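You operate a simulated robot arm through the tools that you are given. There is no shell and no other tool.

The job below is to be done with a simulated two-armed robot. You get a single attempt, and the scene is never put back.

TASK
Melt a white block into the pink coating and stir out the streaks.
Fine: open the lid and leave it open; melt on MELT; stir with the green spatula, stand it back in the teal cup; end on WARM.

The check looks at the end state, three seconds after you hand in, the way a careful person would. Anything else that was tipped, shoved, dropped, spilled or broken makes it a failure. A push-on lid holds only when it is set on centred and level and pressed home; a screw cap is set on level and turned clockwise until tight.

THE ROBOT
Two 7-joint arms with fingered hands on one trunk that stands fixed in place. Base frame: the origin is at the foot of the trunk, x ahead of it, y to its left, z up; the work surface is at about z = 90. Units: cm, rad, N and s.
The left shoulder is at [2, 20.8, 147.7], the right one opposite. Payload 5 kg a hand.
The TCP of each hand is the grasp point between the finger pads, 4.8 cm short of the fingertips. In the tool frame z runs along the fingers and y along their closing line. The gripper opens to 16 cm. The gripper's body begins 5.6 cm behind the TCP. The gripper is a hand of 4 fingers: y runs from the thumb to the fingers, the wrist lies at [-2.6, -14.2, -25.2] in the tool frame, and closing takes about 1.5 s.
Orientation is that of the tool frame in the base frame, as [roll, pitch, yaw] about the fixed x, y, z axes, in that order (R = Rz(yaw) Ry(pitch) Rx(roll)). With the fingers straight down and the wrist toward the robot, the tool's x, y and z point along [0, 1, 0], [1, 0, 0] and [0, 0, -1] of the base frame.

THE INTERFACE
- The arms move only by the tool move_arm. It takes "left_series", "right_series" or both (then of equal length, played together; a hand with none holds still); each is a list of rows, each a list of 6 numbers: the shift along the tool's x, y, z in cm, then the turn, a rotation vector about the tool's x, y, z in rad. In form: [[dx, dy, dz, ax, ay, az], ...]. A call has 1 to 20 rows; each row is the pose to reach, as a shift and turn from the pose commanded when the call began, along the tool's axes at that moment. "left_hand" and "right_hand" are, for a hand that has rows, the gripper command, from -1 (shut) to 1 (fully open), values between in proportion, set as the call begins (left out, the last holds). A row lasts 0.2 s, in which the tool goes at most 5 cm and 0.15 rad; a call with a longer step from one row to the next is refused whole, and so is a gripper value outside its range. Where a pose cannot be reached the arm comes as near as it can. A force on the tool above 90 N (or 10 N above the force at the start of the call, whichever is more), or a blocked arm, ends the call early, and 0.2 s more pass. Each finger travels about 10.8 cm/s and halts on what it meets, pressing with about 31 N; the grip force reading is that of the motor and also rises with nothing between the fingers. The clock runs only during rows and for 0.2 s after the last one: add rows that repeat a pose to give the fingers time. It gives the time, the measured TCP pose, the force on the tool (base axes), the opening and the grip force at its end, in the units of the frame above (readings bear some noise), with the torque about the TCP (base axes, N m) and any sound that the robot's microphone picked up.
- Cameras (640 x 400 px; columns grow to the right, rows downward): "scene" is now at [9.18, 0.08, 165.23]; the picture's right is [0.02, -1.00, 0.00], its down [-0.70, -0.01, -0.71] and it looks along [0.71, 0.01, -0.70] (base axes); focal length 354 px, centre (320, 200). "left" rides on the left gripper at [-8.7, -13.3, -18.9] in its tool frame; the picture's right is [-0.83, -0.26, 0.49], its down [0.51, -0.71, 0.49] and it looks along [0.22, 0.66, 0.72] (tool axes); focal length 238 px, centre (320, 200). "right" rides on the right gripper at [8.7, -13.3, -18.9] in its tool frame; the picture's right is [-0.83, 0.26, -0.49], its down [-0.51, -0.71, 0.49] and it looks along [-0.22, 0.66, 0.72] (tool axes); focal length 238 px, centre (320, 200). There is no depth. A picture from a camera that has moved, and an enlarged one, comes with that camera's place and axes in the base frame and with its lens.
- capture(camera): a new picture of that camera. The clock stands still meanwhile.
- slide_trunk(by): slides the trunk up (or, below 0, down) by that many cm; the arms and the scene camera ride with it, the base frame stays. It gives what a move gives, with no picture.
- finger_targets(index, middle, ring, thumb_bend, thumb_turn, hand): sets how far each is bent, from 0 (flat) to 1 (curled in); at 0.3 the hand is open as for a grip, at 0.7 the pads meet at the TCP. One left out holds its place. A second passes; each finger stops where it meets its share of the squeeze, and holds until it gets a number again. A gripper value or a shape takes the hand back. It gives what a move gives, with no picture; readings hold the bend of each and the force on the fingers (four entries, about 0 where the hand has none), thumb and palm. thumb_turn goes from beside the hand (0) to across from the fingers (1), as for a grip.
- preshape(shape, hand): the hand has 4 fingers and takes this shape, open, in about a second: jaw (thumb against the fingers, like two jaws); tri (thumb and two fingers); tip (a fingertip pinch); poke (one finger out to press); point (the index stretched); flat (the hand flat); cup (the hand cupped); fist (a fist). The gripper value then closes the fingers along that shape, each until it touches; the sizes above hold for jaw. It gives what a move gives, with no picture.
- pan_tilt(pan, tilt): turns the head with the scene camera to pan (to the left, within 1.501 rad either way) and tilt (down, from -0.506 to 1.204), counted from straight ahead of the robot. It gives what a move gives.
- inspect(camera, box): a new picture of the part [left, top, right, bottom] of that camera's present view, enlarged. The clock stands still meanwhile.
- hand_in(): hands the job in; it is judged then, once.

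Nothing tells you positions but the pictures and the camera data. Unless the task says otherwise, let go and move clear before handing in.

The tools are called after "Request:" as a command line: name --argument value ..., lists and objects as JSON in quotes. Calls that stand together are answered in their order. move_arm: Moves the arms, as the interface text tells. Its arguments: {"type":"object","properties":{"left_series":{"type":"array","items":{"type":"array","items":{"type":"number"}}},"left_hand":{"type":"number"},"right_series":{"type":"array","items":{"type":"array","items":{"type":"number"}}},"right_hand":{"type":"number"}},"required":[]} The other tools are called the same way: slide_trunk (by) slides the trunk up or down; preshape (shape, hand) gives the hand a shape; finger_targets (index, middle, ring, thumb_bend, thumb_turn, hand) moves the fingers one by one; pan_tilt (pan, tilt) turns the head that bears the scene camera; capture (camera) takes a picture; inspect (camera, box) takes an enlarged picture of a part of a camera's view; hand_in () hands the job in.

At the start:

```text
clock: 0.0
left_tcp_pos: [57.16, 28.38, 134.15]
left_tcp_rot: [-3.14, -0.001, 1.57]
left_ft_force: [1.2, -0.5, -0.9]
left_moment: [0.0, 0.04, 0.01]
left_opening: 15.97
left_finger_force: 0.0
left_shape: jaw
left_bend: [0.3, 0.3, 0.3, 0.3, 0.98]
left_finger forces: [0.0, 0.0, 0.1, 0.0, 0.0, 0.0]
right_tcp_pos: [57.03, -18.24, 134.85]
right_tcp_rot: [3.141, -0.001, 1.571]
right_ft_force: [-0.6, -0.1, 0.4]
right_moment: [0.0, 0.01, 0.06]
right_opening: 15.94
right_finger_force: 0.1
right_shape: jaw
right_bend: [0.3, 0.3, 0.3, 0.3, 0.98]
right_finger forces: [0.0, 0.0, 0.1, 0.1, 0.0, 0.0]
trunk travel left (down, up): [-47.9, 21.1]
head pan, tilt: [0.016, 0.777]
```

scene: 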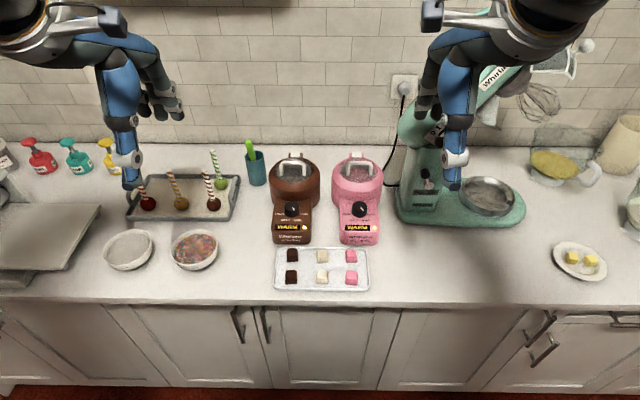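
right: 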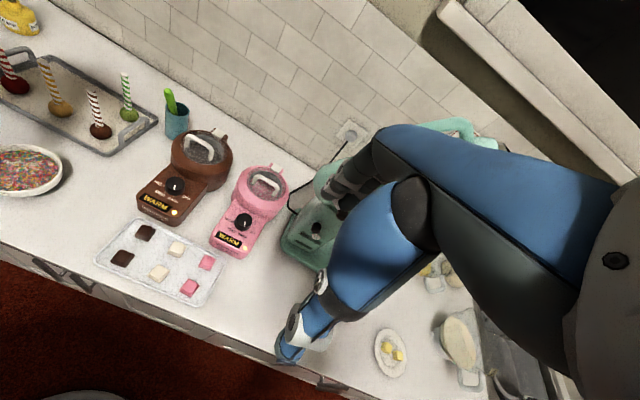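
left: 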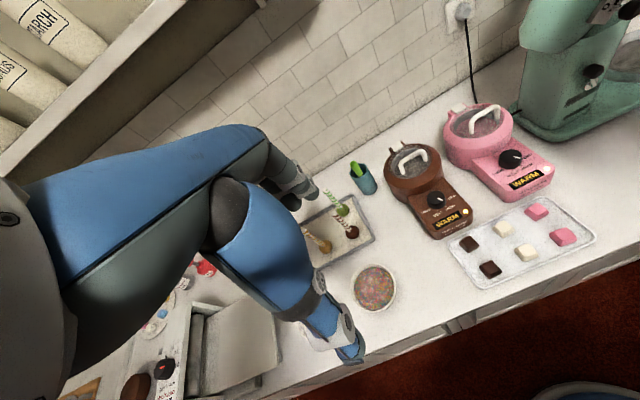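

I see two melting pots (brown and pink), both showing WARM, a tray of blocks in front, and a teal cup with a green spatula behind the brown pot. First I'll look closer at them.

Request:
inspect --camera "scene" --box '[320, 140, 400, 250]'

Request:
inspect --camera "scene" --box '[230, 130, 400, 240]'

Request:
inspect --camera "scene" --box '[265, 235, 385, 300]'

Request:
inspect --camera "left" --box '[340, 80, 600, 290]'

Request:
inspect --camera "right" --box '[90, 70, 330, 310]'

```text
3.64 times, centred on (360, 195) of scene
camera zoom: at [9.18, 0.08, 165.23], right [0.02, -1.0, 0.0], down [-0.7, -0.01, -0.71], along [0.71, 0.01, -0.7], focal length 1289 px, centre (174, 218)
```

zoom: 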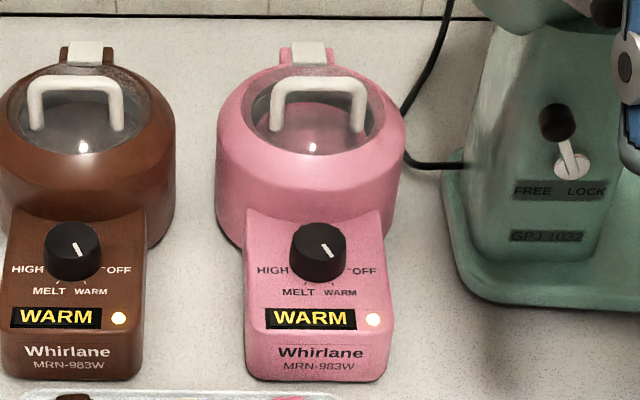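

```text
3.64 times, centred on (315, 185) of scene
camera zoom: at [9.18, 0.08, 165.23], right [0.02, -1.0, 0.0], down [-0.7, -0.01, -0.71], along [0.71, 0.01, -0.7], focal length 1289 px, centre (338, 254)
```

zoom: 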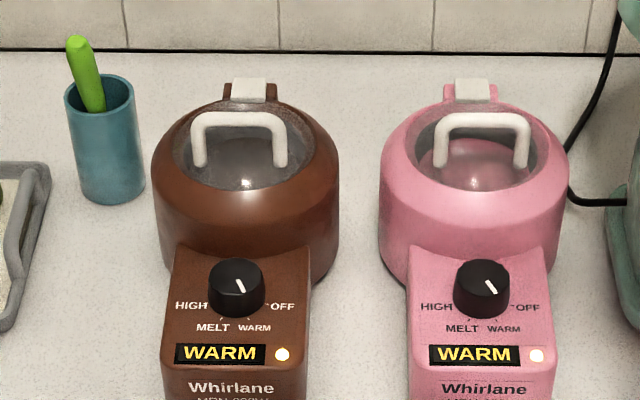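

```text
5.33 times, centred on (325, 268) of scene
camera zoom: at [9.18, 0.08, 165.23], right [0.02, -1.0, 0.0], down [-0.7, -0.01, -0.71], along [0.71, 0.01, -0.7], focal length 1890 px, centre (293, -160)
```

zoom: 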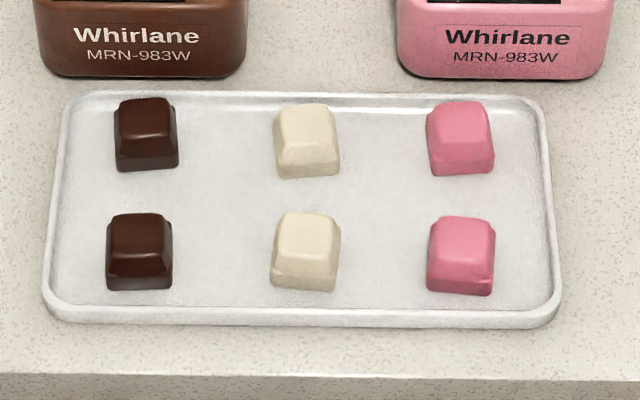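

```text
1.90 times, centred on (470, 185) of left
camera zoom: at [43.93, 19.63, 153.13], right [-0.26, -0.83, -0.49], down [-0.71, 0.51, -0.49], along [0.66, 0.22, -0.72], focal length 454 px, centre (34, 229)
```

zoom: 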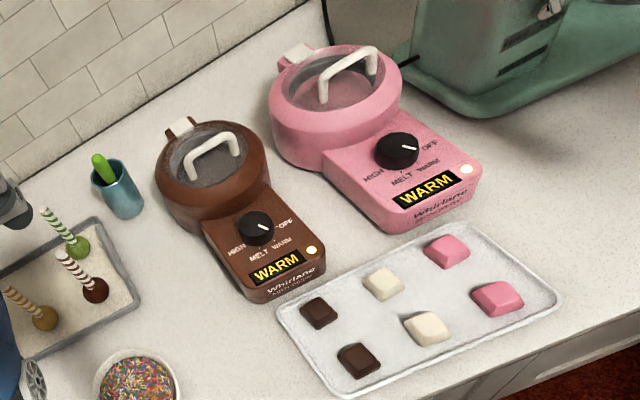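

```text
1.67 times, centred on (210, 190) of right
camera zoom: at [43.88, -9.46, 153.74], right [0.26, -0.83, 0.49], down [-0.71, -0.51, -0.49], along [0.66, -0.22, -0.72], focal length 397 px, centre (503, 217)
```

zoom: 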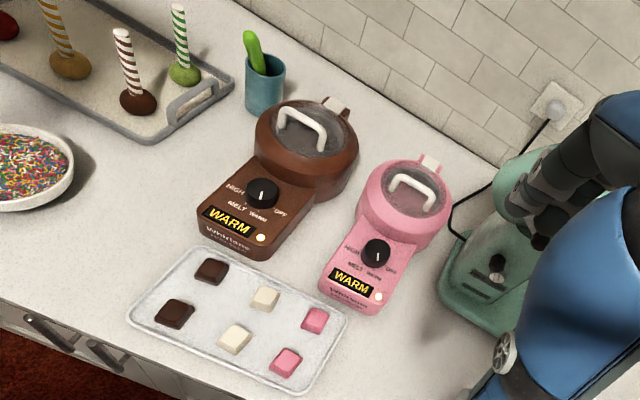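

The pink pot's lid handle is at about [83, -9.4, 106], with the hinge behind it. The knob top is at [75.6, -9.6, 97], the front white block near [57.4, 0.2], and the cup rim near [91, 20.4, 103]. I'll check the mixer for clearance and move the right hand above the lid handle.

Request:
inspect --camera "scene" --box '[380, 50, 640, 240]'

Request:
move_arm --right_series '[[1.1, 3.3, 2.2, 0, 0, 0], [2.2, 6.6, 4.4, 0, 0, 0], [3.3, 9.9, 6.6, 0, 0, 0], [4.4, 13.2, 8.8, 0, 0, 0], [5.5, 16.5, 11, 0, 0, 0], [6.6, 19.8, 13.2, 0, 0, 0], [7.7, 23.1, 15.4, 0, 0, 0], [8.8, 26.1, 17.5, 0, 0, 0], [8.8, 26.1, 17.5, 0, 0, 0], [8.8, 26.1, 17.5, 0, 0, 0]]' --right_hand -0.3

Request:
capture --camera "scene"

Request:
capture --camera "right"

Request:
capture --camera "left"

```text
2.11 times, centred on (510, 145) of scene
camera zoom: at [9.18, 0.08, 165.23], right [0.02, -1.0, 0.0], down [-0.7, -0.01, -0.71], along [0.71, 0.01, -0.7], focal length 746 px, centre (-80, 316)
```

zoom: 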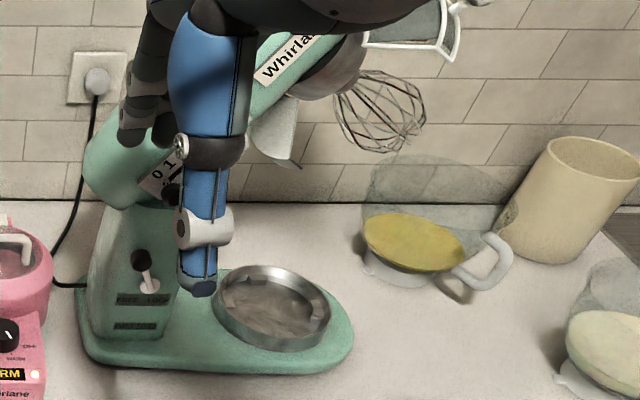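

```text
clock: 2.2
left_tcp_pos: [57.15, 28.35, 134.16]
left_tcp_rot: [3.141, -0.002, 1.57]
left_ft_force: [0.4, -0.3, -0.5]
left_moment: [0.0, 0.03, 0.02]
left_opening: 15.95
left_finger_force: 0.1
left_shape: jaw
left_bend: [0.3, 0.3, 0.3, 0.3, 0.98]
left_finger forces: [0.0, 0.0, 0.0, 0.0, 0.0, 0.0]
right_tcp_pos: [83.29, -9.32, 117.21]
right_tcp_rot: [-3.141, 0.0, 1.572]
right_ft_force: [0.4, 0.6, -0.6]
right_moment: [0.0, 0.01, 0.02]
right_opening: 5.62
right_finger_force: 0.1
right_shape: jaw
right_bend: [0.74, 0.51, 0.49, 0.73, 1.0]
right_finger forces: [0.0, 0.1, 0.0, 0.0, 0.0, 0.1]
trunk travel left (down, up): [-47.9, 21.1]
head pan, tilt: [0.016, 0.777]
```

```text
taken
camera scene: at [9.23, 0.1, 165.23], right [0.02, -1.0, 0.0], down [-0.7, -0.01, -0.71], along [0.71, 0.01, -0.7], focal length 354 px, centre (320, 200)
```

scene: 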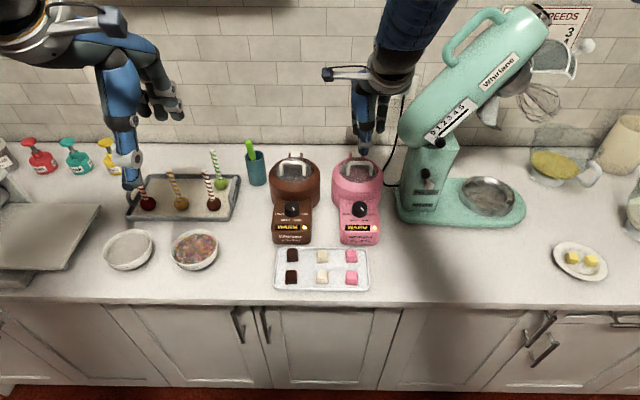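

```text
taken
camera right: at [70.03, -0.59, 136.13], right [0.26, -0.83, 0.49], down [-0.71, -0.51, -0.49], along [0.66, -0.22, -0.72], focal length 238 px, centre (320, 200)
```

right: 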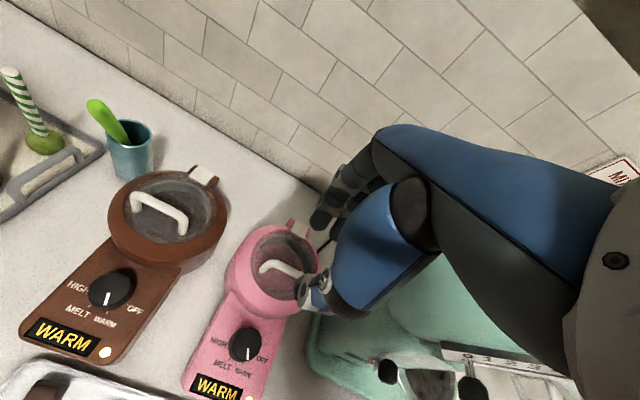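

```text
taken
camera left: at [43.98, 19.65, 153.12], right [-0.26, -0.83, -0.49], down [-0.71, 0.51, -0.49], along [0.66, 0.22, -0.72], focal length 238 px, centre (320, 200)
```

left: 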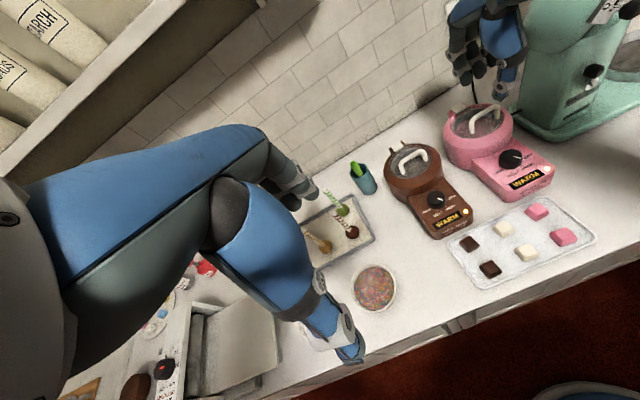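

The right hand is now over the pot. I'll zoom in to see how the fingers sit relative to the handle.

Request:
inspect --camera "scene" --box '[310, 50, 430, 250]'

Request:
inspect --camera "left" --box '[420, 0, 580, 200]'

Request:
inspect --camera "right" --box '[180, 130, 400, 380]'

```text
2.00 times, centred on (370, 150) of scene
camera zoom: at [9.23, 0.1, 165.23], right [0.02, -1.0, 0.0], down [-0.7, -0.01, -0.71], along [0.71, 0.01, -0.7], focal length 709 px, centre (220, 300)
```

zoom: 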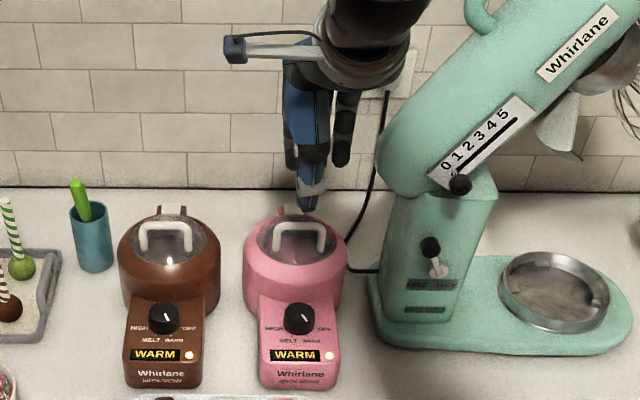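

```text
2.00 times, centred on (500, 100) of left
camera zoom: at [43.98, 19.65, 153.12], right [-0.26, -0.83, -0.49], down [-0.71, 0.51, -0.49], along [0.66, 0.22, -0.72], focal length 477 px, centre (-40, 400)
```

zoom: 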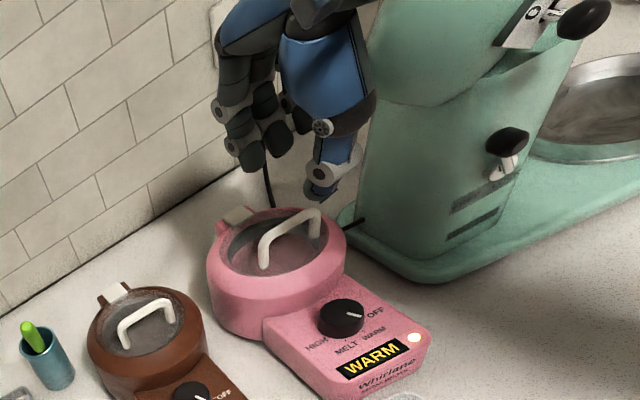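

```text
1.60 times, centred on (290, 255) of right
camera zoom: at [70.03, -0.59, 136.13], right [0.26, -0.83, 0.49], down [-0.71, -0.51, -0.49], along [0.66, -0.22, -0.72], focal length 381 px, centre (368, 112)
```

zoom: 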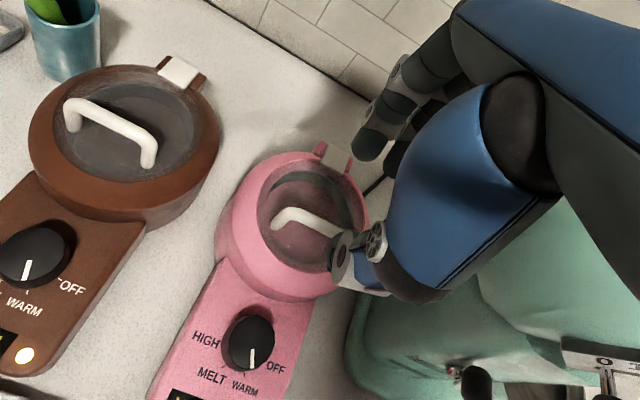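

The thumb sits in front of the handle bar and the fingers behind it. I'll lower the hand until the tips are about level with the bar and check again.

Request:
move_arm --right_series '[[0, 0, 3, 0, 0, 0], [0, 0, 5.5, 0, 0, 0], [0, 0, 7, 0, 0, 0], [0, 0, 7, 0, 0, 0]]'

Request:
inspect --camera "scene" --box '[310, 90, 430, 230]'

Request:
inspect --camera "left" --box '[420, 40, 560, 180]'

Request:
inspect --camera "right" --box '[180, 130, 400, 380]'

```text
clock: 3.2
left_tcp_pos: [57.19, 28.33, 134.15]
left_tcp_rot: [3.141, 0.0, 1.57]
left_ft_force: [-0.3, -0.4, 0.1]
left_moment: [0.01, 0.01, 0.01]
left_opening: 15.98
left_finger_force: 0.1
left_shape: jaw
left_bend: [0.3, 0.3, 0.3, 0.3, 0.98]
left_finger forces: [0.0, 0.0, 0.1, 0.0, 0.0, 0.1]
right_tcp_pos: [83.2, -9.44, 110.26]
right_tcp_rot: [3.141, 0.0, 1.572]
right_ft_force: [0.7, 0.6, -0.3]
right_moment: [-0.01, -0.02, -0.06]
right_opening: 5.62
right_finger_force: 0.0
right_shape: jaw
right_bend: [0.74, 0.51, 0.49, 0.73, 1.0]
right_finger forces: [0.0, 0.0, 0.0, 0.0, 0.0, 0.1]
trunk travel left (down, up): [-47.9, 21.1]
head pan, tilt: [0.016, 0.777]
```

```text
2.86 times, centred on (370, 160) of scene
camera zoom: at [9.19, 0.09, 165.23], right [0.02, -1.0, 0.0], down [-0.7, -0.01, -0.71], along [0.71, 0.01, -0.7], focal length 1012 px, centre (177, 314)
```

zoom: 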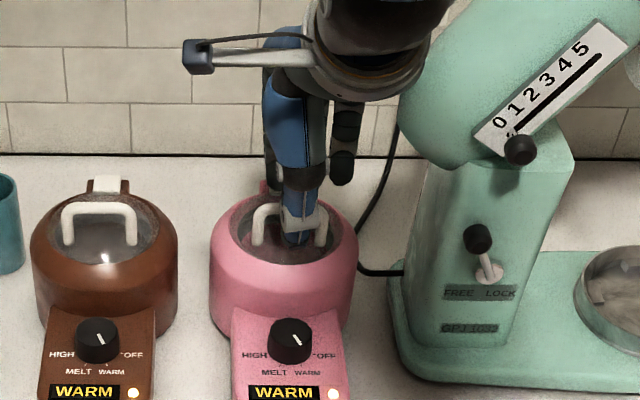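

```text
2.86 times, centred on (490, 110) of left
camera zoom: at [43.95, 19.63, 153.13], right [-0.26, -0.83, -0.49], down [-0.71, 0.51, -0.49], along [0.66, 0.22, -0.72], focal length 681 px, centre (-166, 457)
```

zoom: 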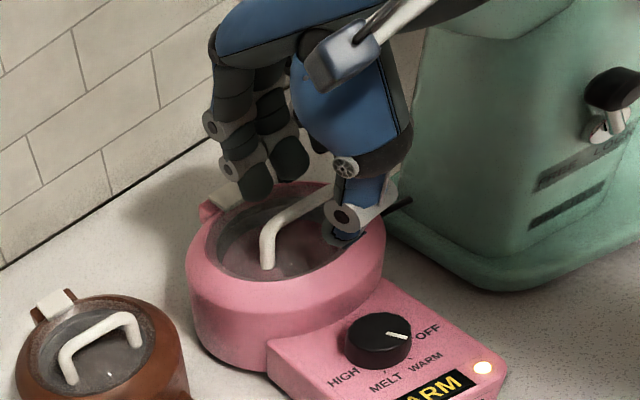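

```text
1.60 times, centred on (290, 255) of right
camera zoom: at [70.06, -0.67, 129.2], right [0.26, -0.83, 0.49], down [-0.71, -0.51, -0.49], along [0.66, -0.22, -0.72], focal length 381 px, centre (368, 112)
```

zoom: 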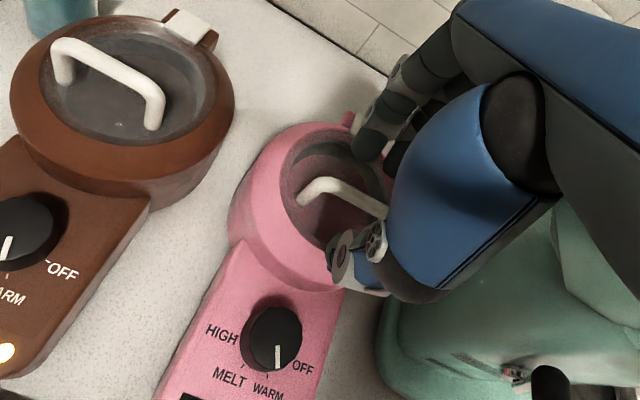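

The bar is between thumb and fingers. I'll lower 1.7 cm more and close.

Request:
move_arm --right_series '[[0.5, 0, 1, 0, 0, 0], [0.5, 0, 1.7, 0, 0, 0], [0.5, 0, 1.7, 0, 0, 0]]'

Request:
move_arm --right_series '[[0, 0, 0, 0, 0, 0], [0, 0, 0, 0, 0, 0], [0, 0, 0, 0, 0, 0], [0, 0, 0, 0, 0, 0], [0, 0, 0, 0, 0, 0], [0, 0, 0, 0, 0, 0]]' --right_hand -1

Request:
inspect --camera "scene" --box '[310, 90, 430, 230]'

Request:
inspect --camera "left" --box '[420, 40, 560, 180]'

Request:
inspect --camera "right" --box '[180, 130, 400, 380]'

```text
clock: 4.0
left_tcp_pos: [57.07, 28.36, 134.13]
left_tcp_rot: [3.141, 0.0, 1.571]
left_ft_force: [0.3, -0.4, 0.0]
left_moment: [0.01, -0.03, -0.02]
left_opening: 15.97
left_finger_force: 0.0
left_shape: jaw
left_bend: [0.3, 0.3, 0.3, 0.3, 0.98]
left_finger forces: [0.0, 0.1, 0.0, 0.0, 0.0, 0.0]
right_tcp_pos: [83.37, -8.98, 108.61]
right_tcp_rot: [3.141, 0.0, 1.57]
right_ft_force: [0.1, -0.5, 0.2]
right_moment: [-0.01, -0.02, 0.0]
right_opening: 5.63
right_finger_force: 0.0
right_shape: jaw
right_bend: [0.74, 0.51, 0.49, 0.73, 1.0]
right_finger forces: [0.1, 0.0, 0.0, 0.1, 0.0, 0.0]
trunk travel left (down, up): [-47.9, 21.1]
head pan, tilt: [0.016, 0.777]
```

```text
clock: 5.4
left_tcp_pos: [57.19, 28.24, 134.27]
left_tcp_rot: [3.141, -0.001, 1.569]
left_ft_force: [0.7, -0.3, 0.1]
left_moment: [-0.01, -0.02, 0.01]
left_opening: 15.98
left_finger_force: 0.0
left_shape: jaw
left_bend: [0.3, 0.3, 0.3, 0.3, 0.98]
left_finger forces: [0.0, 0.0, 0.1, 0.0, 0.0, 0.0]
right_tcp_pos: [83.15, -8.96, 108.57]
right_tcp_rot: [-3.141, -0.001, 1.572]
right_ft_force: [0.1, -1.8, -0.2]
right_moment: [-0.05, -0.06, 0.04]
right_opening: 0.14
right_finger_force: 31.0
right_shape: jaw
right_bend: [0.7, 0.7, 0.7, 0.72, 1.0]
right_finger forces: [15.0, 5.1, 3.1, 0.0, 24.5, 0.1]
trunk travel left (down, up): [-47.9, 21.1]
head pan, tilt: [0.016, 0.777]
```

```text
2.86 times, centred on (370, 160) of scene
camera zoom: at [9.19, 0.07, 165.23], right [0.02, -1.0, 0.0], down [-0.7, -0.01, -0.71], along [0.71, 0.01, -0.7], focal length 1012 px, centre (177, 314)
```

zoom: 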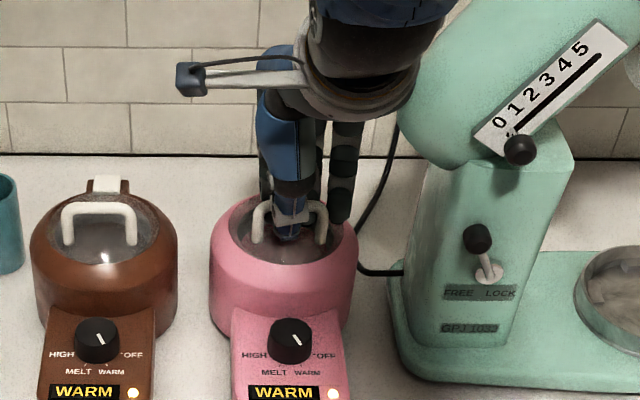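

```text
2.86 times, centred on (490, 110) of left
camera zoom: at [43.95, 19.61, 153.13], right [-0.26, -0.83, -0.49], down [-0.71, 0.51, -0.49], along [0.66, 0.22, -0.72], focal length 681 px, centre (-166, 457)
```

zoom: 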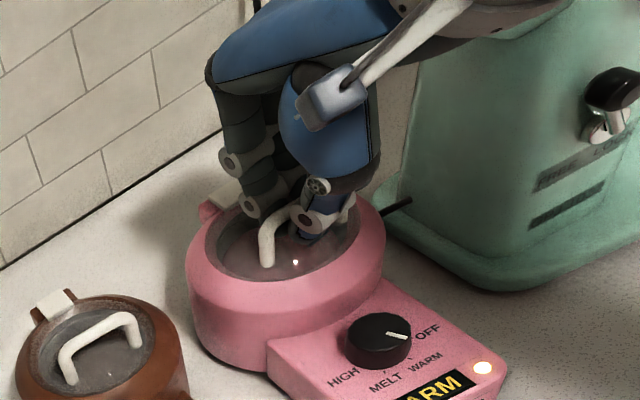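

```text
1.60 times, centred on (290, 255) of right
camera zoom: at [70.01, -0.24, 127.52], right [0.26, -0.83, 0.49], down [-0.71, -0.51, -0.49], along [0.66, -0.22, -0.72], focal length 381 px, centre (368, 112)
```

zoom: 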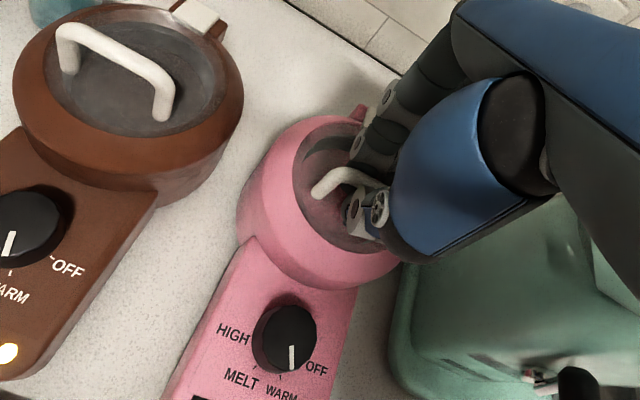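

The fingers closed with force on the thumb and fingers. I'll try a small lift along the arc and see whether the lid follows.

Request:
move_arm --right_series '[[0, 0.25, -0.8, 0, 0, 0], [0, 0.7, -1.6, 0, 0, 0], [0, 1.2, -2.4, 0, 0, 0], [0, 1.2, -2.4, 0, 0, 0]]'

Request:
inspect --camera "scene" --box '[310, 90, 430, 230]'

Request:
inspect --camera "left" --box '[420, 40, 560, 180]'

```text
clock: 6.4
left_tcp_pos: [57.22, 28.24, 134.16]
left_tcp_rot: [-3.141, -0.001, 1.571]
left_ft_force: [0.6, 0.5, -0.1]
left_moment: [0.01, 0.0, 0.01]
left_opening: 15.95
left_finger_force: 0.2
left_shape: jaw
left_bend: [0.3, 0.3, 0.3, 0.3, 0.98]
left_finger forces: [0.1, 0.1, 0.0, 0.0, 0.1, 0.0]
right_tcp_pos: [84.51, -8.96, 110.9]
right_tcp_rot: [3.141, -0.001, 1.569]
right_ft_force: [4.3, -3.4, 0.0]
right_moment: [-0.08, -0.02, 0.01]
right_opening: 0.21
right_finger_force: 31.1
right_shape: jaw
right_bend: [0.7, 0.7, 0.7, 0.73, 1.0]
right_finger forces: [18.8, 6.9, 3.6, 0.1, 20.7, 0.0]
trunk travel left (down, up): [-47.9, 21.1]
head pan, tilt: [0.016, 0.777]
```

```text
2.86 times, centred on (370, 160) of scene
camera zoom: at [9.28, 0.05, 165.22], right [0.02, -1.0, 0.0], down [-0.7, -0.01, -0.71], along [0.71, 0.01, -0.7], focal length 1012 px, centre (177, 314)
```

zoom: 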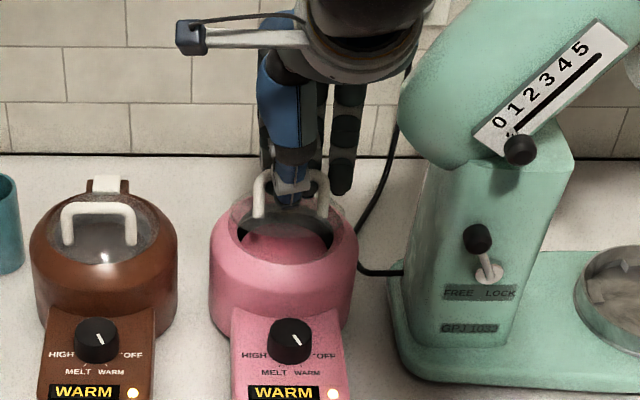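

```text
2.86 times, centred on (490, 110) of left
camera zoom: at [44.03, 19.59, 153.11], right [-0.26, -0.83, -0.49], down [-0.71, 0.51, -0.49], along [0.66, 0.22, -0.72], focal length 681 px, centre (-166, 457)
```

zoom: 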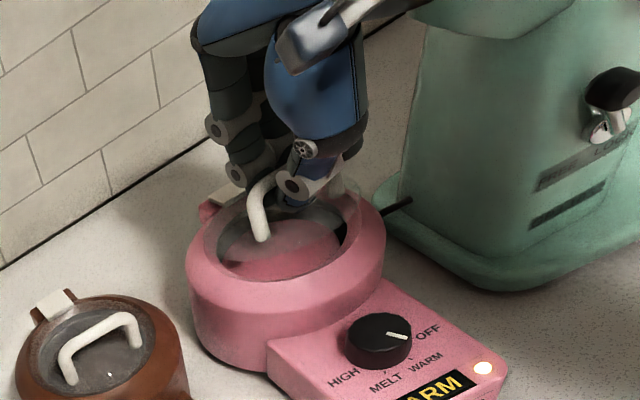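

The lid is following, and pink coating shows inside. I'll continue along the arc.

Request:
move_arm --right_series '[[0, 0.4, -0.45, 0, 0, 0], [0, 0.84, -0.88, 0, 0, 0], [0, 1.3, -1.3, 0, 0, 0], [0, 1.77, -1.66, 0, 0, 0], [0, 2.3, -2.0, 0, 0, 0], [0, 2.8, -2.31, 0, 0, 0], [0, 3.35, -2.57, 0, 0, 0], [0, 3.91, -2.8, 0, 0, 0], [0, 4.5, -2.98, 0, 0, 0], [0, 5.08, -3.14, 0, 0, 0]]'

Request:
inspect --camera "scene" --box '[310, 90, 430, 230]'

Request:
inspect --camera "left" --box '[420, 20, 580, 180]'

```text
clock: 8.6
left_tcp_pos: [57.21, 28.32, 134.16]
left_tcp_rot: [3.142, 0.0, 1.57]
left_ft_force: [0.7, 0.8, -0.7]
left_moment: [0.02, 0.03, -0.03]
left_opening: 15.95
left_finger_force: 0.1
left_shape: jaw
left_bend: [0.3, 0.3, 0.3, 0.3, 0.98]
left_finger forces: [0.0, 0.1, 0.0, 0.1, 0.1, 0.0]
right_tcp_pos: [89.65, -9.03, 114.2]
right_tcp_rot: [3.141, 0.0, 1.57]
right_ft_force: [-0.4, -3.0, -0.1]
right_moment: [-0.05, 0.05, -0.05]
right_opening: 0.19
right_finger_force: 30.9
right_shape: jaw
right_bend: [0.7, 0.7, 0.7, 0.73, 1.0]
right_finger forces: [15.2, 3.6, 1.4, 0.1, 18.5, 0.1]
trunk travel left (down, up): [-47.9, 21.1]
head pan, tilt: [0.016, 0.777]
```

```text
2.86 times, centred on (370, 160) of scene
camera zoom: at [9.23, 0.04, 165.23], right [0.02, -1.0, 0.0], down [-0.7, -0.01, -0.71], along [0.71, 0.01, -0.7], focal length 1012 px, centre (177, 314)
```

zoom: 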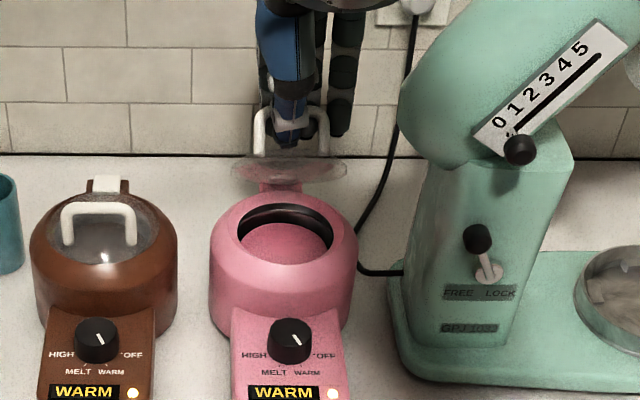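

```text
2.50 times, centred on (500, 100) of left
camera zoom: at [43.98, 19.58, 153.12], right [-0.26, -0.83, -0.49], down [-0.71, 0.51, -0.49], along [0.66, 0.22, -0.72], focal length 596 px, centre (-130, 450)
```

zoom: 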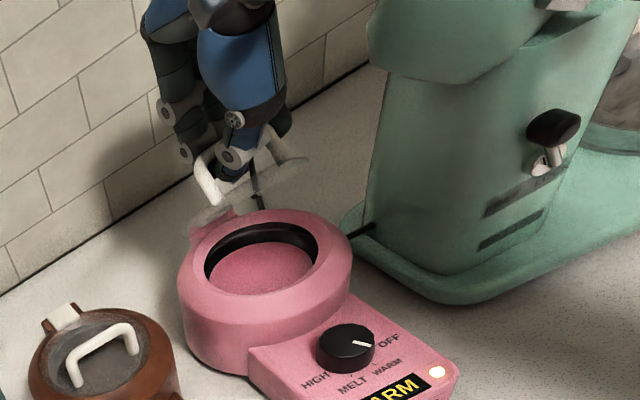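

The lid is at around 60° and the pot is open with pink coating visible. I'll continue backward past vertical, watching the force.

Request:
move_arm --right_series '[[0, 0.6, -0.1, 0, 0, 0], [0, 1.21, -0.17, 0, 0, 0], [0, 1.8, -0.2, 0, 0, 0], [0, 2.43, -0.17, 0, 0, 0], [0, 3.05, -0.1, 0, 0, 0], [0, 3.64, 0, 0, 0, 0], [0, 4.25, 0.15, 0, 0, 0], [0, 4.81, 0.34, 0, 0, 0], [0, 5.4, 0.57, 0, 0, 0], [0, 5.92, 0.84, 0, 0, 0], [0, 5.92, 0.84, 0, 0, 0]]'

Request:
inspect --camera "scene" --box '[310, 60, 450, 220]'

Request:
inspect --camera "left" --box '[420, 20, 580, 180]'

```text
clock: 11.0
left_tcp_pos: [57.16, 28.22, 134.13]
left_tcp_rot: [-3.141, 0.002, 1.572]
left_ft_force: [-0.1, -0.8, 0.1]
left_moment: [0.04, 0.0, 0.01]
left_opening: 15.97
left_finger_force: 0.0
left_shape: jaw
left_bend: [0.3, 0.3, 0.3, 0.3, 0.98]
left_finger forces: [0.0, 0.0, 0.0, 0.1, 0.1, 0.1]
right_tcp_pos: [95.37, -8.79, 113.58]
right_tcp_rot: [3.141, -0.001, 1.572]
right_ft_force: [-0.5, -0.2, 9.3]
right_moment: [-0.01, 0.31, -0.06]
right_opening: 0.11
right_finger_force: 30.7
right_shape: jaw
right_bend: [0.7, 0.7, 0.7, 0.73, 1.0]
right_finger forces: [0.1, 0.1, 0.0, 0.0, 9.9, 0.0]
trunk travel left (down, up): [-47.9, 21.1]
head pan, tilt: [0.016, 0.777]
```

```text
2.50 times, centred on (380, 140) of scene
camera zoom: at [9.1, 0.11, 165.24], right [0.02, -1.0, 0.0], down [-0.7, -0.01, -0.71], along [0.71, 0.01, -0.7], focal length 886 px, centre (170, 350)
```

zoom: 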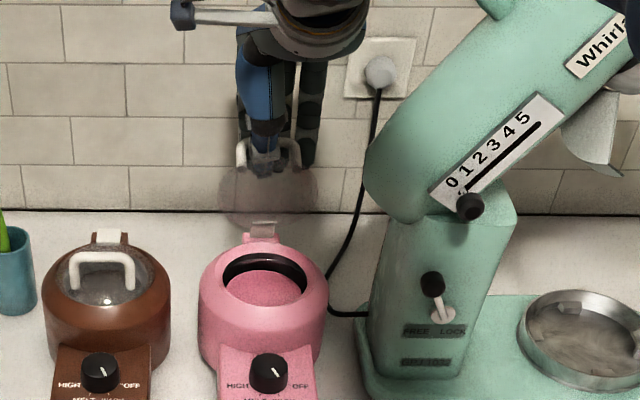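

```text
2.50 times, centred on (500, 100) of left
camera zoom: at [43.86, 19.65, 153.16], right [-0.26, -0.83, -0.49], down [-0.71, 0.51, -0.49], along [0.66, 0.22, -0.72], focal length 596 px, centre (-130, 450)
```

zoom: 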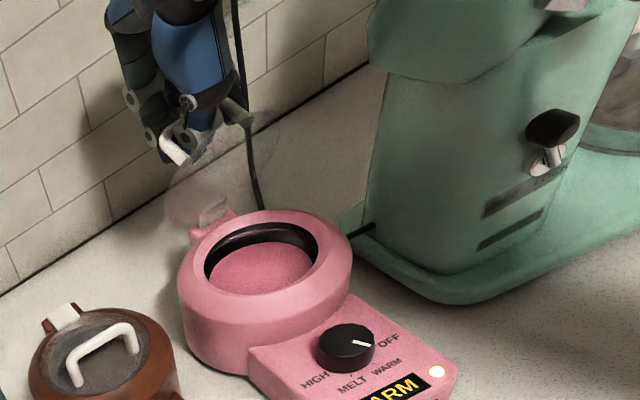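

The lid is about vertical and there's no stop force yet. I'll push a little further back.

Request:
move_arm --right_series '[[0, 0.4, 0, 0, 0, 0], [0, 0.8, 0.1, 0, 0, 0], [0, 1.2, 0.25, 0, 0, 0], [0, 1.6, 0.4, 0, 0, 0], [0, 1.6, 0.4, 0, 0, 0]]'

Request:
inspect --camera "scene" --box '[320, 90, 420, 200]'

Request:
inspect --camera "left" --box '[430, 20, 530, 120]'

Request:
capture --camera "right"

```text
clock: 12.2
left_tcp_pos: [56.93, 28.37, 134.28]
left_tcp_rot: [3.14, -0.001, 1.57]
left_ft_force: [-0.2, 0.5, -0.4]
left_moment: [-0.02, -0.01, -0.03]
left_opening: 15.97
left_finger_force: 0.0
left_shape: jaw
left_bend: [0.3, 0.3, 0.3, 0.3, 0.98]
left_finger forces: [0.1, 0.0, 0.1, 0.0, 0.0, 0.0]
right_tcp_pos: [96.86, -8.81, 113.2]
right_tcp_rot: [3.137, 0.0, 1.57]
right_ft_force: [-2.9, 2.4, 21.6]
right_moment: [-0.07, 1.11, -0.04]
right_opening: 0.06
right_finger_force: 31.5
right_shape: jaw
right_bend: [0.7, 0.7, 0.7, 0.72, 1.0]
right_finger forces: [0.1, 0.0, 0.0, 0.0, 95.4, 0.0]
trunk travel left (down, up): [-47.9, 21.1]
head pan, tilt: [0.016, 0.777]
```

```text
3.64 times, centred on (370, 145) of scene
camera zoom: at [8.93, 0.15, 165.25], right [0.02, -1.0, 0.0], down [-0.7, -0.01, -0.71], along [0.71, 0.01, -0.7], focal length 1289 px, centre (138, 400)
```

zoom: 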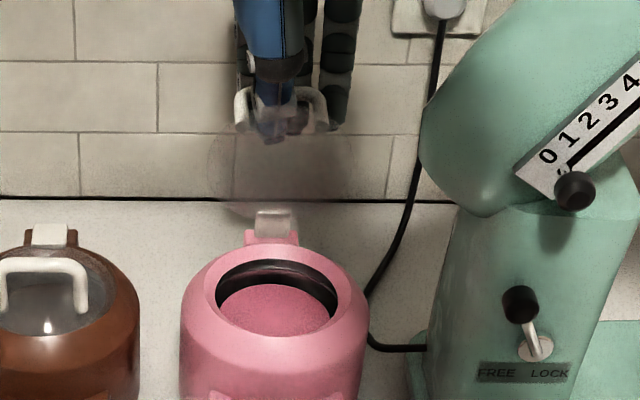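

```text
4.00 times, centred on (480, 70) of left
camera zoom: at [43.71, 19.69, 153.2], right [-0.26, -0.83, -0.49], down [-0.71, 0.51, -0.49], along [0.66, 0.22, -0.72], focal length 953 px, centre (-320, 720)
```

zoom: 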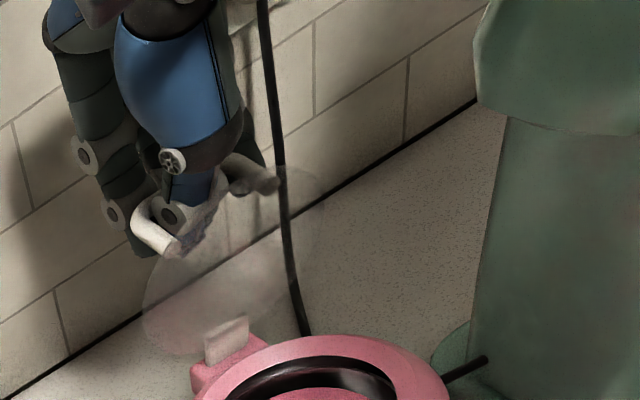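

```text
taken
camera right: at [83.59, -0.1, 132.08], right [0.26, -0.83, 0.49], down [-0.71, -0.51, -0.49], along [0.66, -0.22, -0.72], focal length 238 px, centre (320, 200)
```

right: 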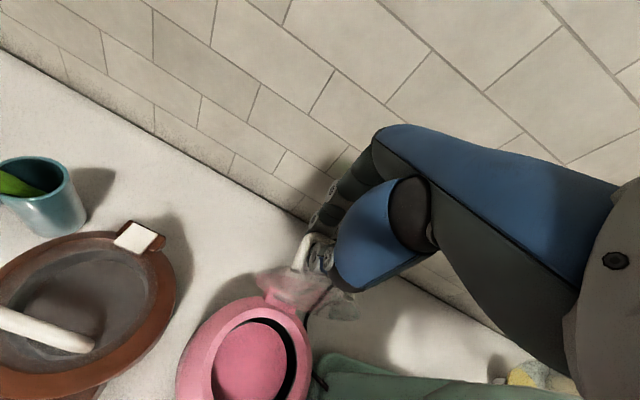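

The stop seems reached (the thumb is pushing on the lid or bar). I'll open only the fingers, leaving the thumb, then lift straight up out of the handle.

Request:
finger_targets --hand "right" --index 0.55 --middle 0.55 --ring 0.55

Request:
inspect --camera "left" --box '[430, 20, 530, 120]'

Request:
inspect --camera "scene" --box '[320, 90, 420, 200]'

```text
clock: 13.2
left_tcp_pos: [57.08, 28.26, 134.22]
left_tcp_rot: [-3.141, 0.001, 1.572]
left_ft_force: [0.4, 0.4, 0.0]
left_moment: [0.02, 0.01, -0.01]
left_opening: 15.98
left_finger_force: 0.0
left_shape: jaw
left_bend: [0.3, 0.3, 0.3, 0.3, 0.98]
left_finger forces: [0.0, 0.0, 0.1, 0.0, 0.0, 0.0]
right_tcp_pos: [96.92, -8.81, 112.91]
right_tcp_rot: [-3.141, 0.0, 1.572]
right_ft_force: [-8.9, -1.9, 6.2]
right_moment: [-0.06, 1.22, 0.03]
right_opening: 2.79
right_finger_force: 47.7
right_shape: fingers
right_bend: [0.55, 0.55, 0.55, 0.75, 1.0]
right_finger forces: [0.1, 0.0, 0.0, 0.0, 95.7, 0.0]
trunk travel left (down, up): [-47.9, 21.1]
head pan, tilt: [0.016, 0.777]
```

```text
4.00 times, centred on (480, 70) of left
camera zoom: at [43.8, 19.63, 153.17], right [-0.26, -0.83, -0.49], down [-0.71, 0.51, -0.49], along [0.66, 0.22, -0.72], focal length 953 px, centre (-320, 720)
```

zoom: 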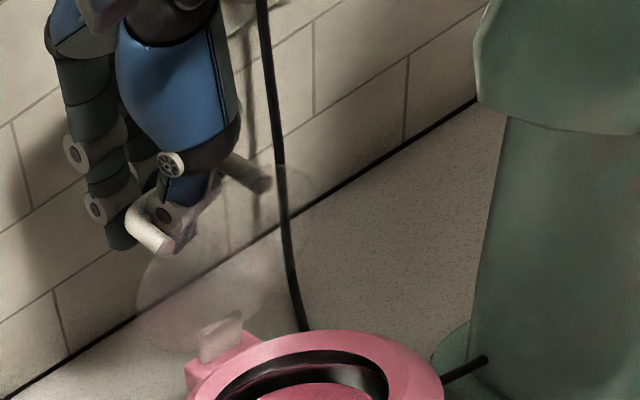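

```text
3.64 times, centred on (370, 145) of scene
camera zoom: at [9.03, 0.09, 165.23], right [0.02, -1.0, 0.0], down [-0.7, -0.01, -0.71], along [0.71, 0.01, -0.7], focal length 1289 px, centre (138, 400)
```

zoom: 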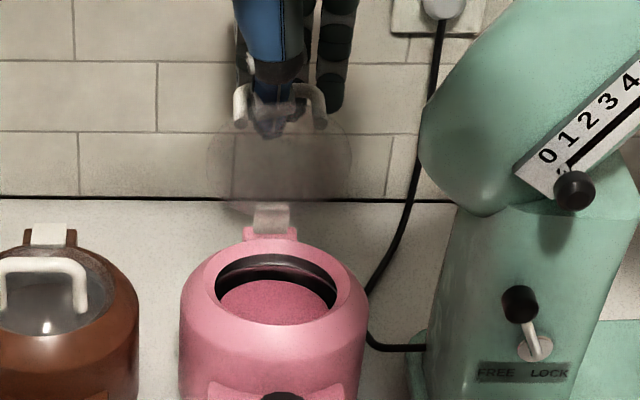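

The lid is back past vertical. I'll lift straight up to slide the thumb out of the handle.

Request:
move_arm --right_series '[[0, 0, -0.8, 0, 0, 0], [0, 0, -2, 0, 0, 0], [0, 0, -4, 0, 0, 0], [0, 0, -7, 0, 0, 0], [0, 0, -10, 0, 0, 0], [0, 0, -10, 0, 0, 0]]'

Request:
inspect --camera "left" --box '[400, 0, 580, 220]'

Request:
inspect --camera "scene" --box '[230, 50, 420, 250]'

```text
clock: 14.6
left_tcp_pos: [57.19, 28.3, 134.07]
left_tcp_rot: [-3.14, -0.001, 1.57]
left_ft_force: [-0.6, -0.6, -0.5]
left_moment: [-0.02, 0.03, -0.01]
left_opening: 16.0
left_finger_force: 0.0
left_shape: jaw
left_bend: [0.3, 0.3, 0.3, 0.3, 0.98]
left_finger forces: [0.0, 0.0, 0.0, 0.0, 0.1, 0.0]
right_tcp_pos: [97.01, -9.01, 122.87]
right_tcp_rot: [3.141, -0.002, 1.571]
right_ft_force: [0.4, -0.1, -0.8]
right_moment: [-0.02, 0.02, 0.01]
right_opening: 1.81
right_finger_force: 0.2
right_shape: fingers
right_bend: [0.55, 0.55, 0.55, 0.8, 1.0]
right_finger forces: [0.0, 0.0, 0.0, 0.0, 0.0, 0.0]
trunk travel left (down, up): [-47.9, 21.1]
head pan, tilt: [0.016, 0.777]
```

```text
1.82 times, centred on (490, 110) of left
camera zoom: at [44.0, 19.63, 153.1], right [-0.26, -0.83, -0.49], down [-0.71, 0.51, -0.49], along [0.66, 0.22, -0.72], focal length 433 px, centre (11, 364)
```

zoom: 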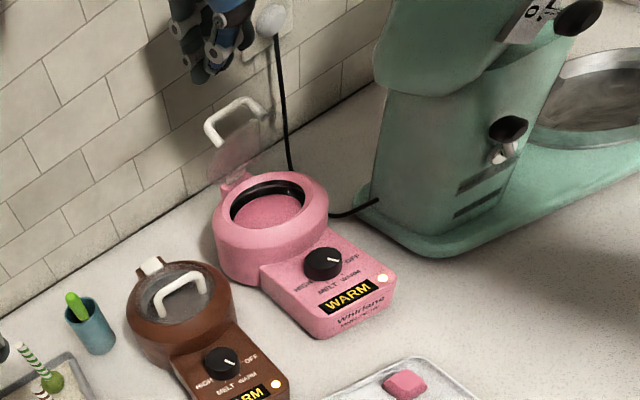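

```text
2.00 times, centred on (325, 150) of scene
camera zoom: at [9.25, 0.09, 165.22], right [0.02, -1.0, 0.0], down [-0.7, -0.01, -0.71], along [0.71, 0.01, -0.7], focal length 709 px, centre (310, 300)
```

zoom: 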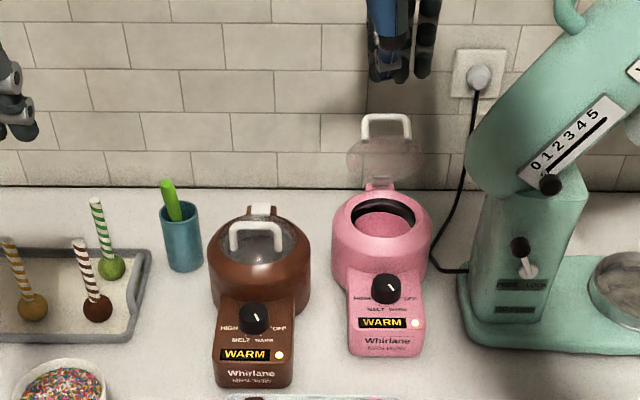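

The lid stays open, but comparing the two knobs, the pink pot has slid back about 5.7 cm (its front edge was at x≈68.8, now ≈74.5). I'll withdraw the right hand and look closely. Then I'll use the left hand on the knob to draw the pot back before setting MELT.

Request:
move_arm --right_series '[[0, 0, -3, 0, 0, 0], [0, -4, -4, 0, 0, 0], [-1, -8.5, -4, 0, 0, 0], [-2.5, -13, -4, 0, 0, 0], [-4, -17.5, -4, 0, 0, 0], [-5.5, -22, -4, 0, 0, 0], [-7, -26.5, -4, 0, 0, 0], [-8.5, -31, -4, 0, 0, 0], [-10, -35.5, -4, 0, 0, 0], [-11.5, -40, -4, 0, 0, 0], [-13, -44, -4, 0, 0, 0]]'

Request:
capture --camera "right"

Request:
inspect --camera "scene" --box '[260, 130, 420, 260]'

Request:
inspect --camera "left" --box '[380, 60, 580, 220]'

```text
clock: 17.0
left_tcp_pos: [57.08, 28.2, 134.3]
left_tcp_rot: [-3.141, 0.001, 1.571]
left_ft_force: [-0.6, -0.3, 1.0]
left_moment: [0.05, -0.07, 0.01]
left_opening: 15.97
left_finger_force: 0.2
left_shape: jaw
left_bend: [0.3, 0.3, 0.3, 0.3, 0.98]
left_finger forces: [0.0, 0.1, 0.0, 0.1, 0.1, 0.0]
right_tcp_pos: [52.8, -21.95, 126.97]
right_tcp_rot: [3.141, 0.001, 1.571]
right_ft_force: [0.4, -0.1, 0.7]
right_moment: [0.03, -0.05, 0.01]
right_opening: 1.81
right_finger_force: 0.1
right_shape: fingers
right_bend: [0.55, 0.55, 0.55, 0.8, 1.0]
right_finger forces: [0.0, 0.0, 0.0, 0.1, 0.0, 0.1]
trunk travel left (down, up): [-47.9, 21.1]
head pan, tilt: [0.016, 0.777]
```

```text
taken
camera right: at [39.55, -13.17, 145.84], right [0.26, -0.83, 0.49], down [-0.71, -0.51, -0.49], along [0.66, -0.22, -0.72], focal length 238 px, centre (320, 200)
```

right: 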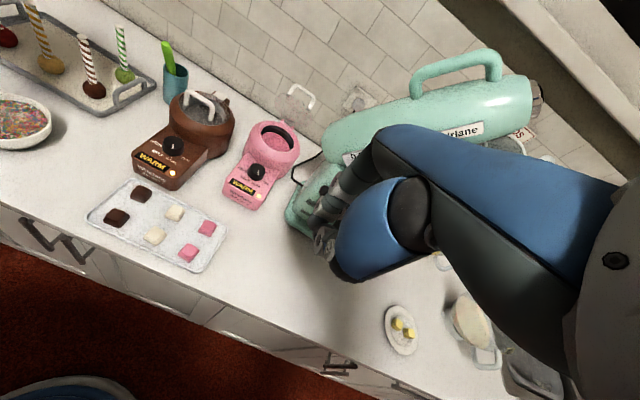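

```text
3.08 times, centred on (340, 195) of scene
camera zoom: at [8.98, -0.01, 165.24], right [0.02, -1.0, 0.0], down [-0.7, -0.01, -0.71], along [0.71, 0.01, -0.7], focal length 1090 px, centre (258, 215)
```

zoom: 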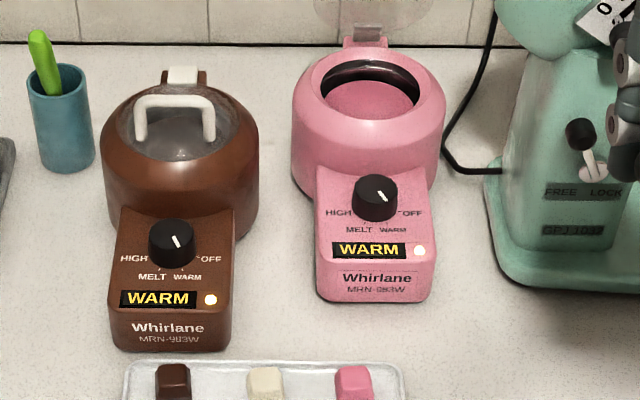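

```text
2.50 times, centred on (480, 140) of left
camera zoom: at [43.74, 19.55, 153.21], right [-0.26, -0.83, -0.49], down [-0.71, 0.51, -0.49], along [0.66, 0.22, -0.72], focal length 596 px, centre (-80, 350)
```

zoom: 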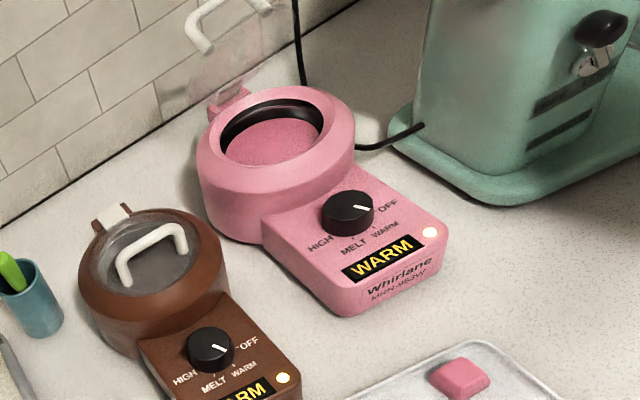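

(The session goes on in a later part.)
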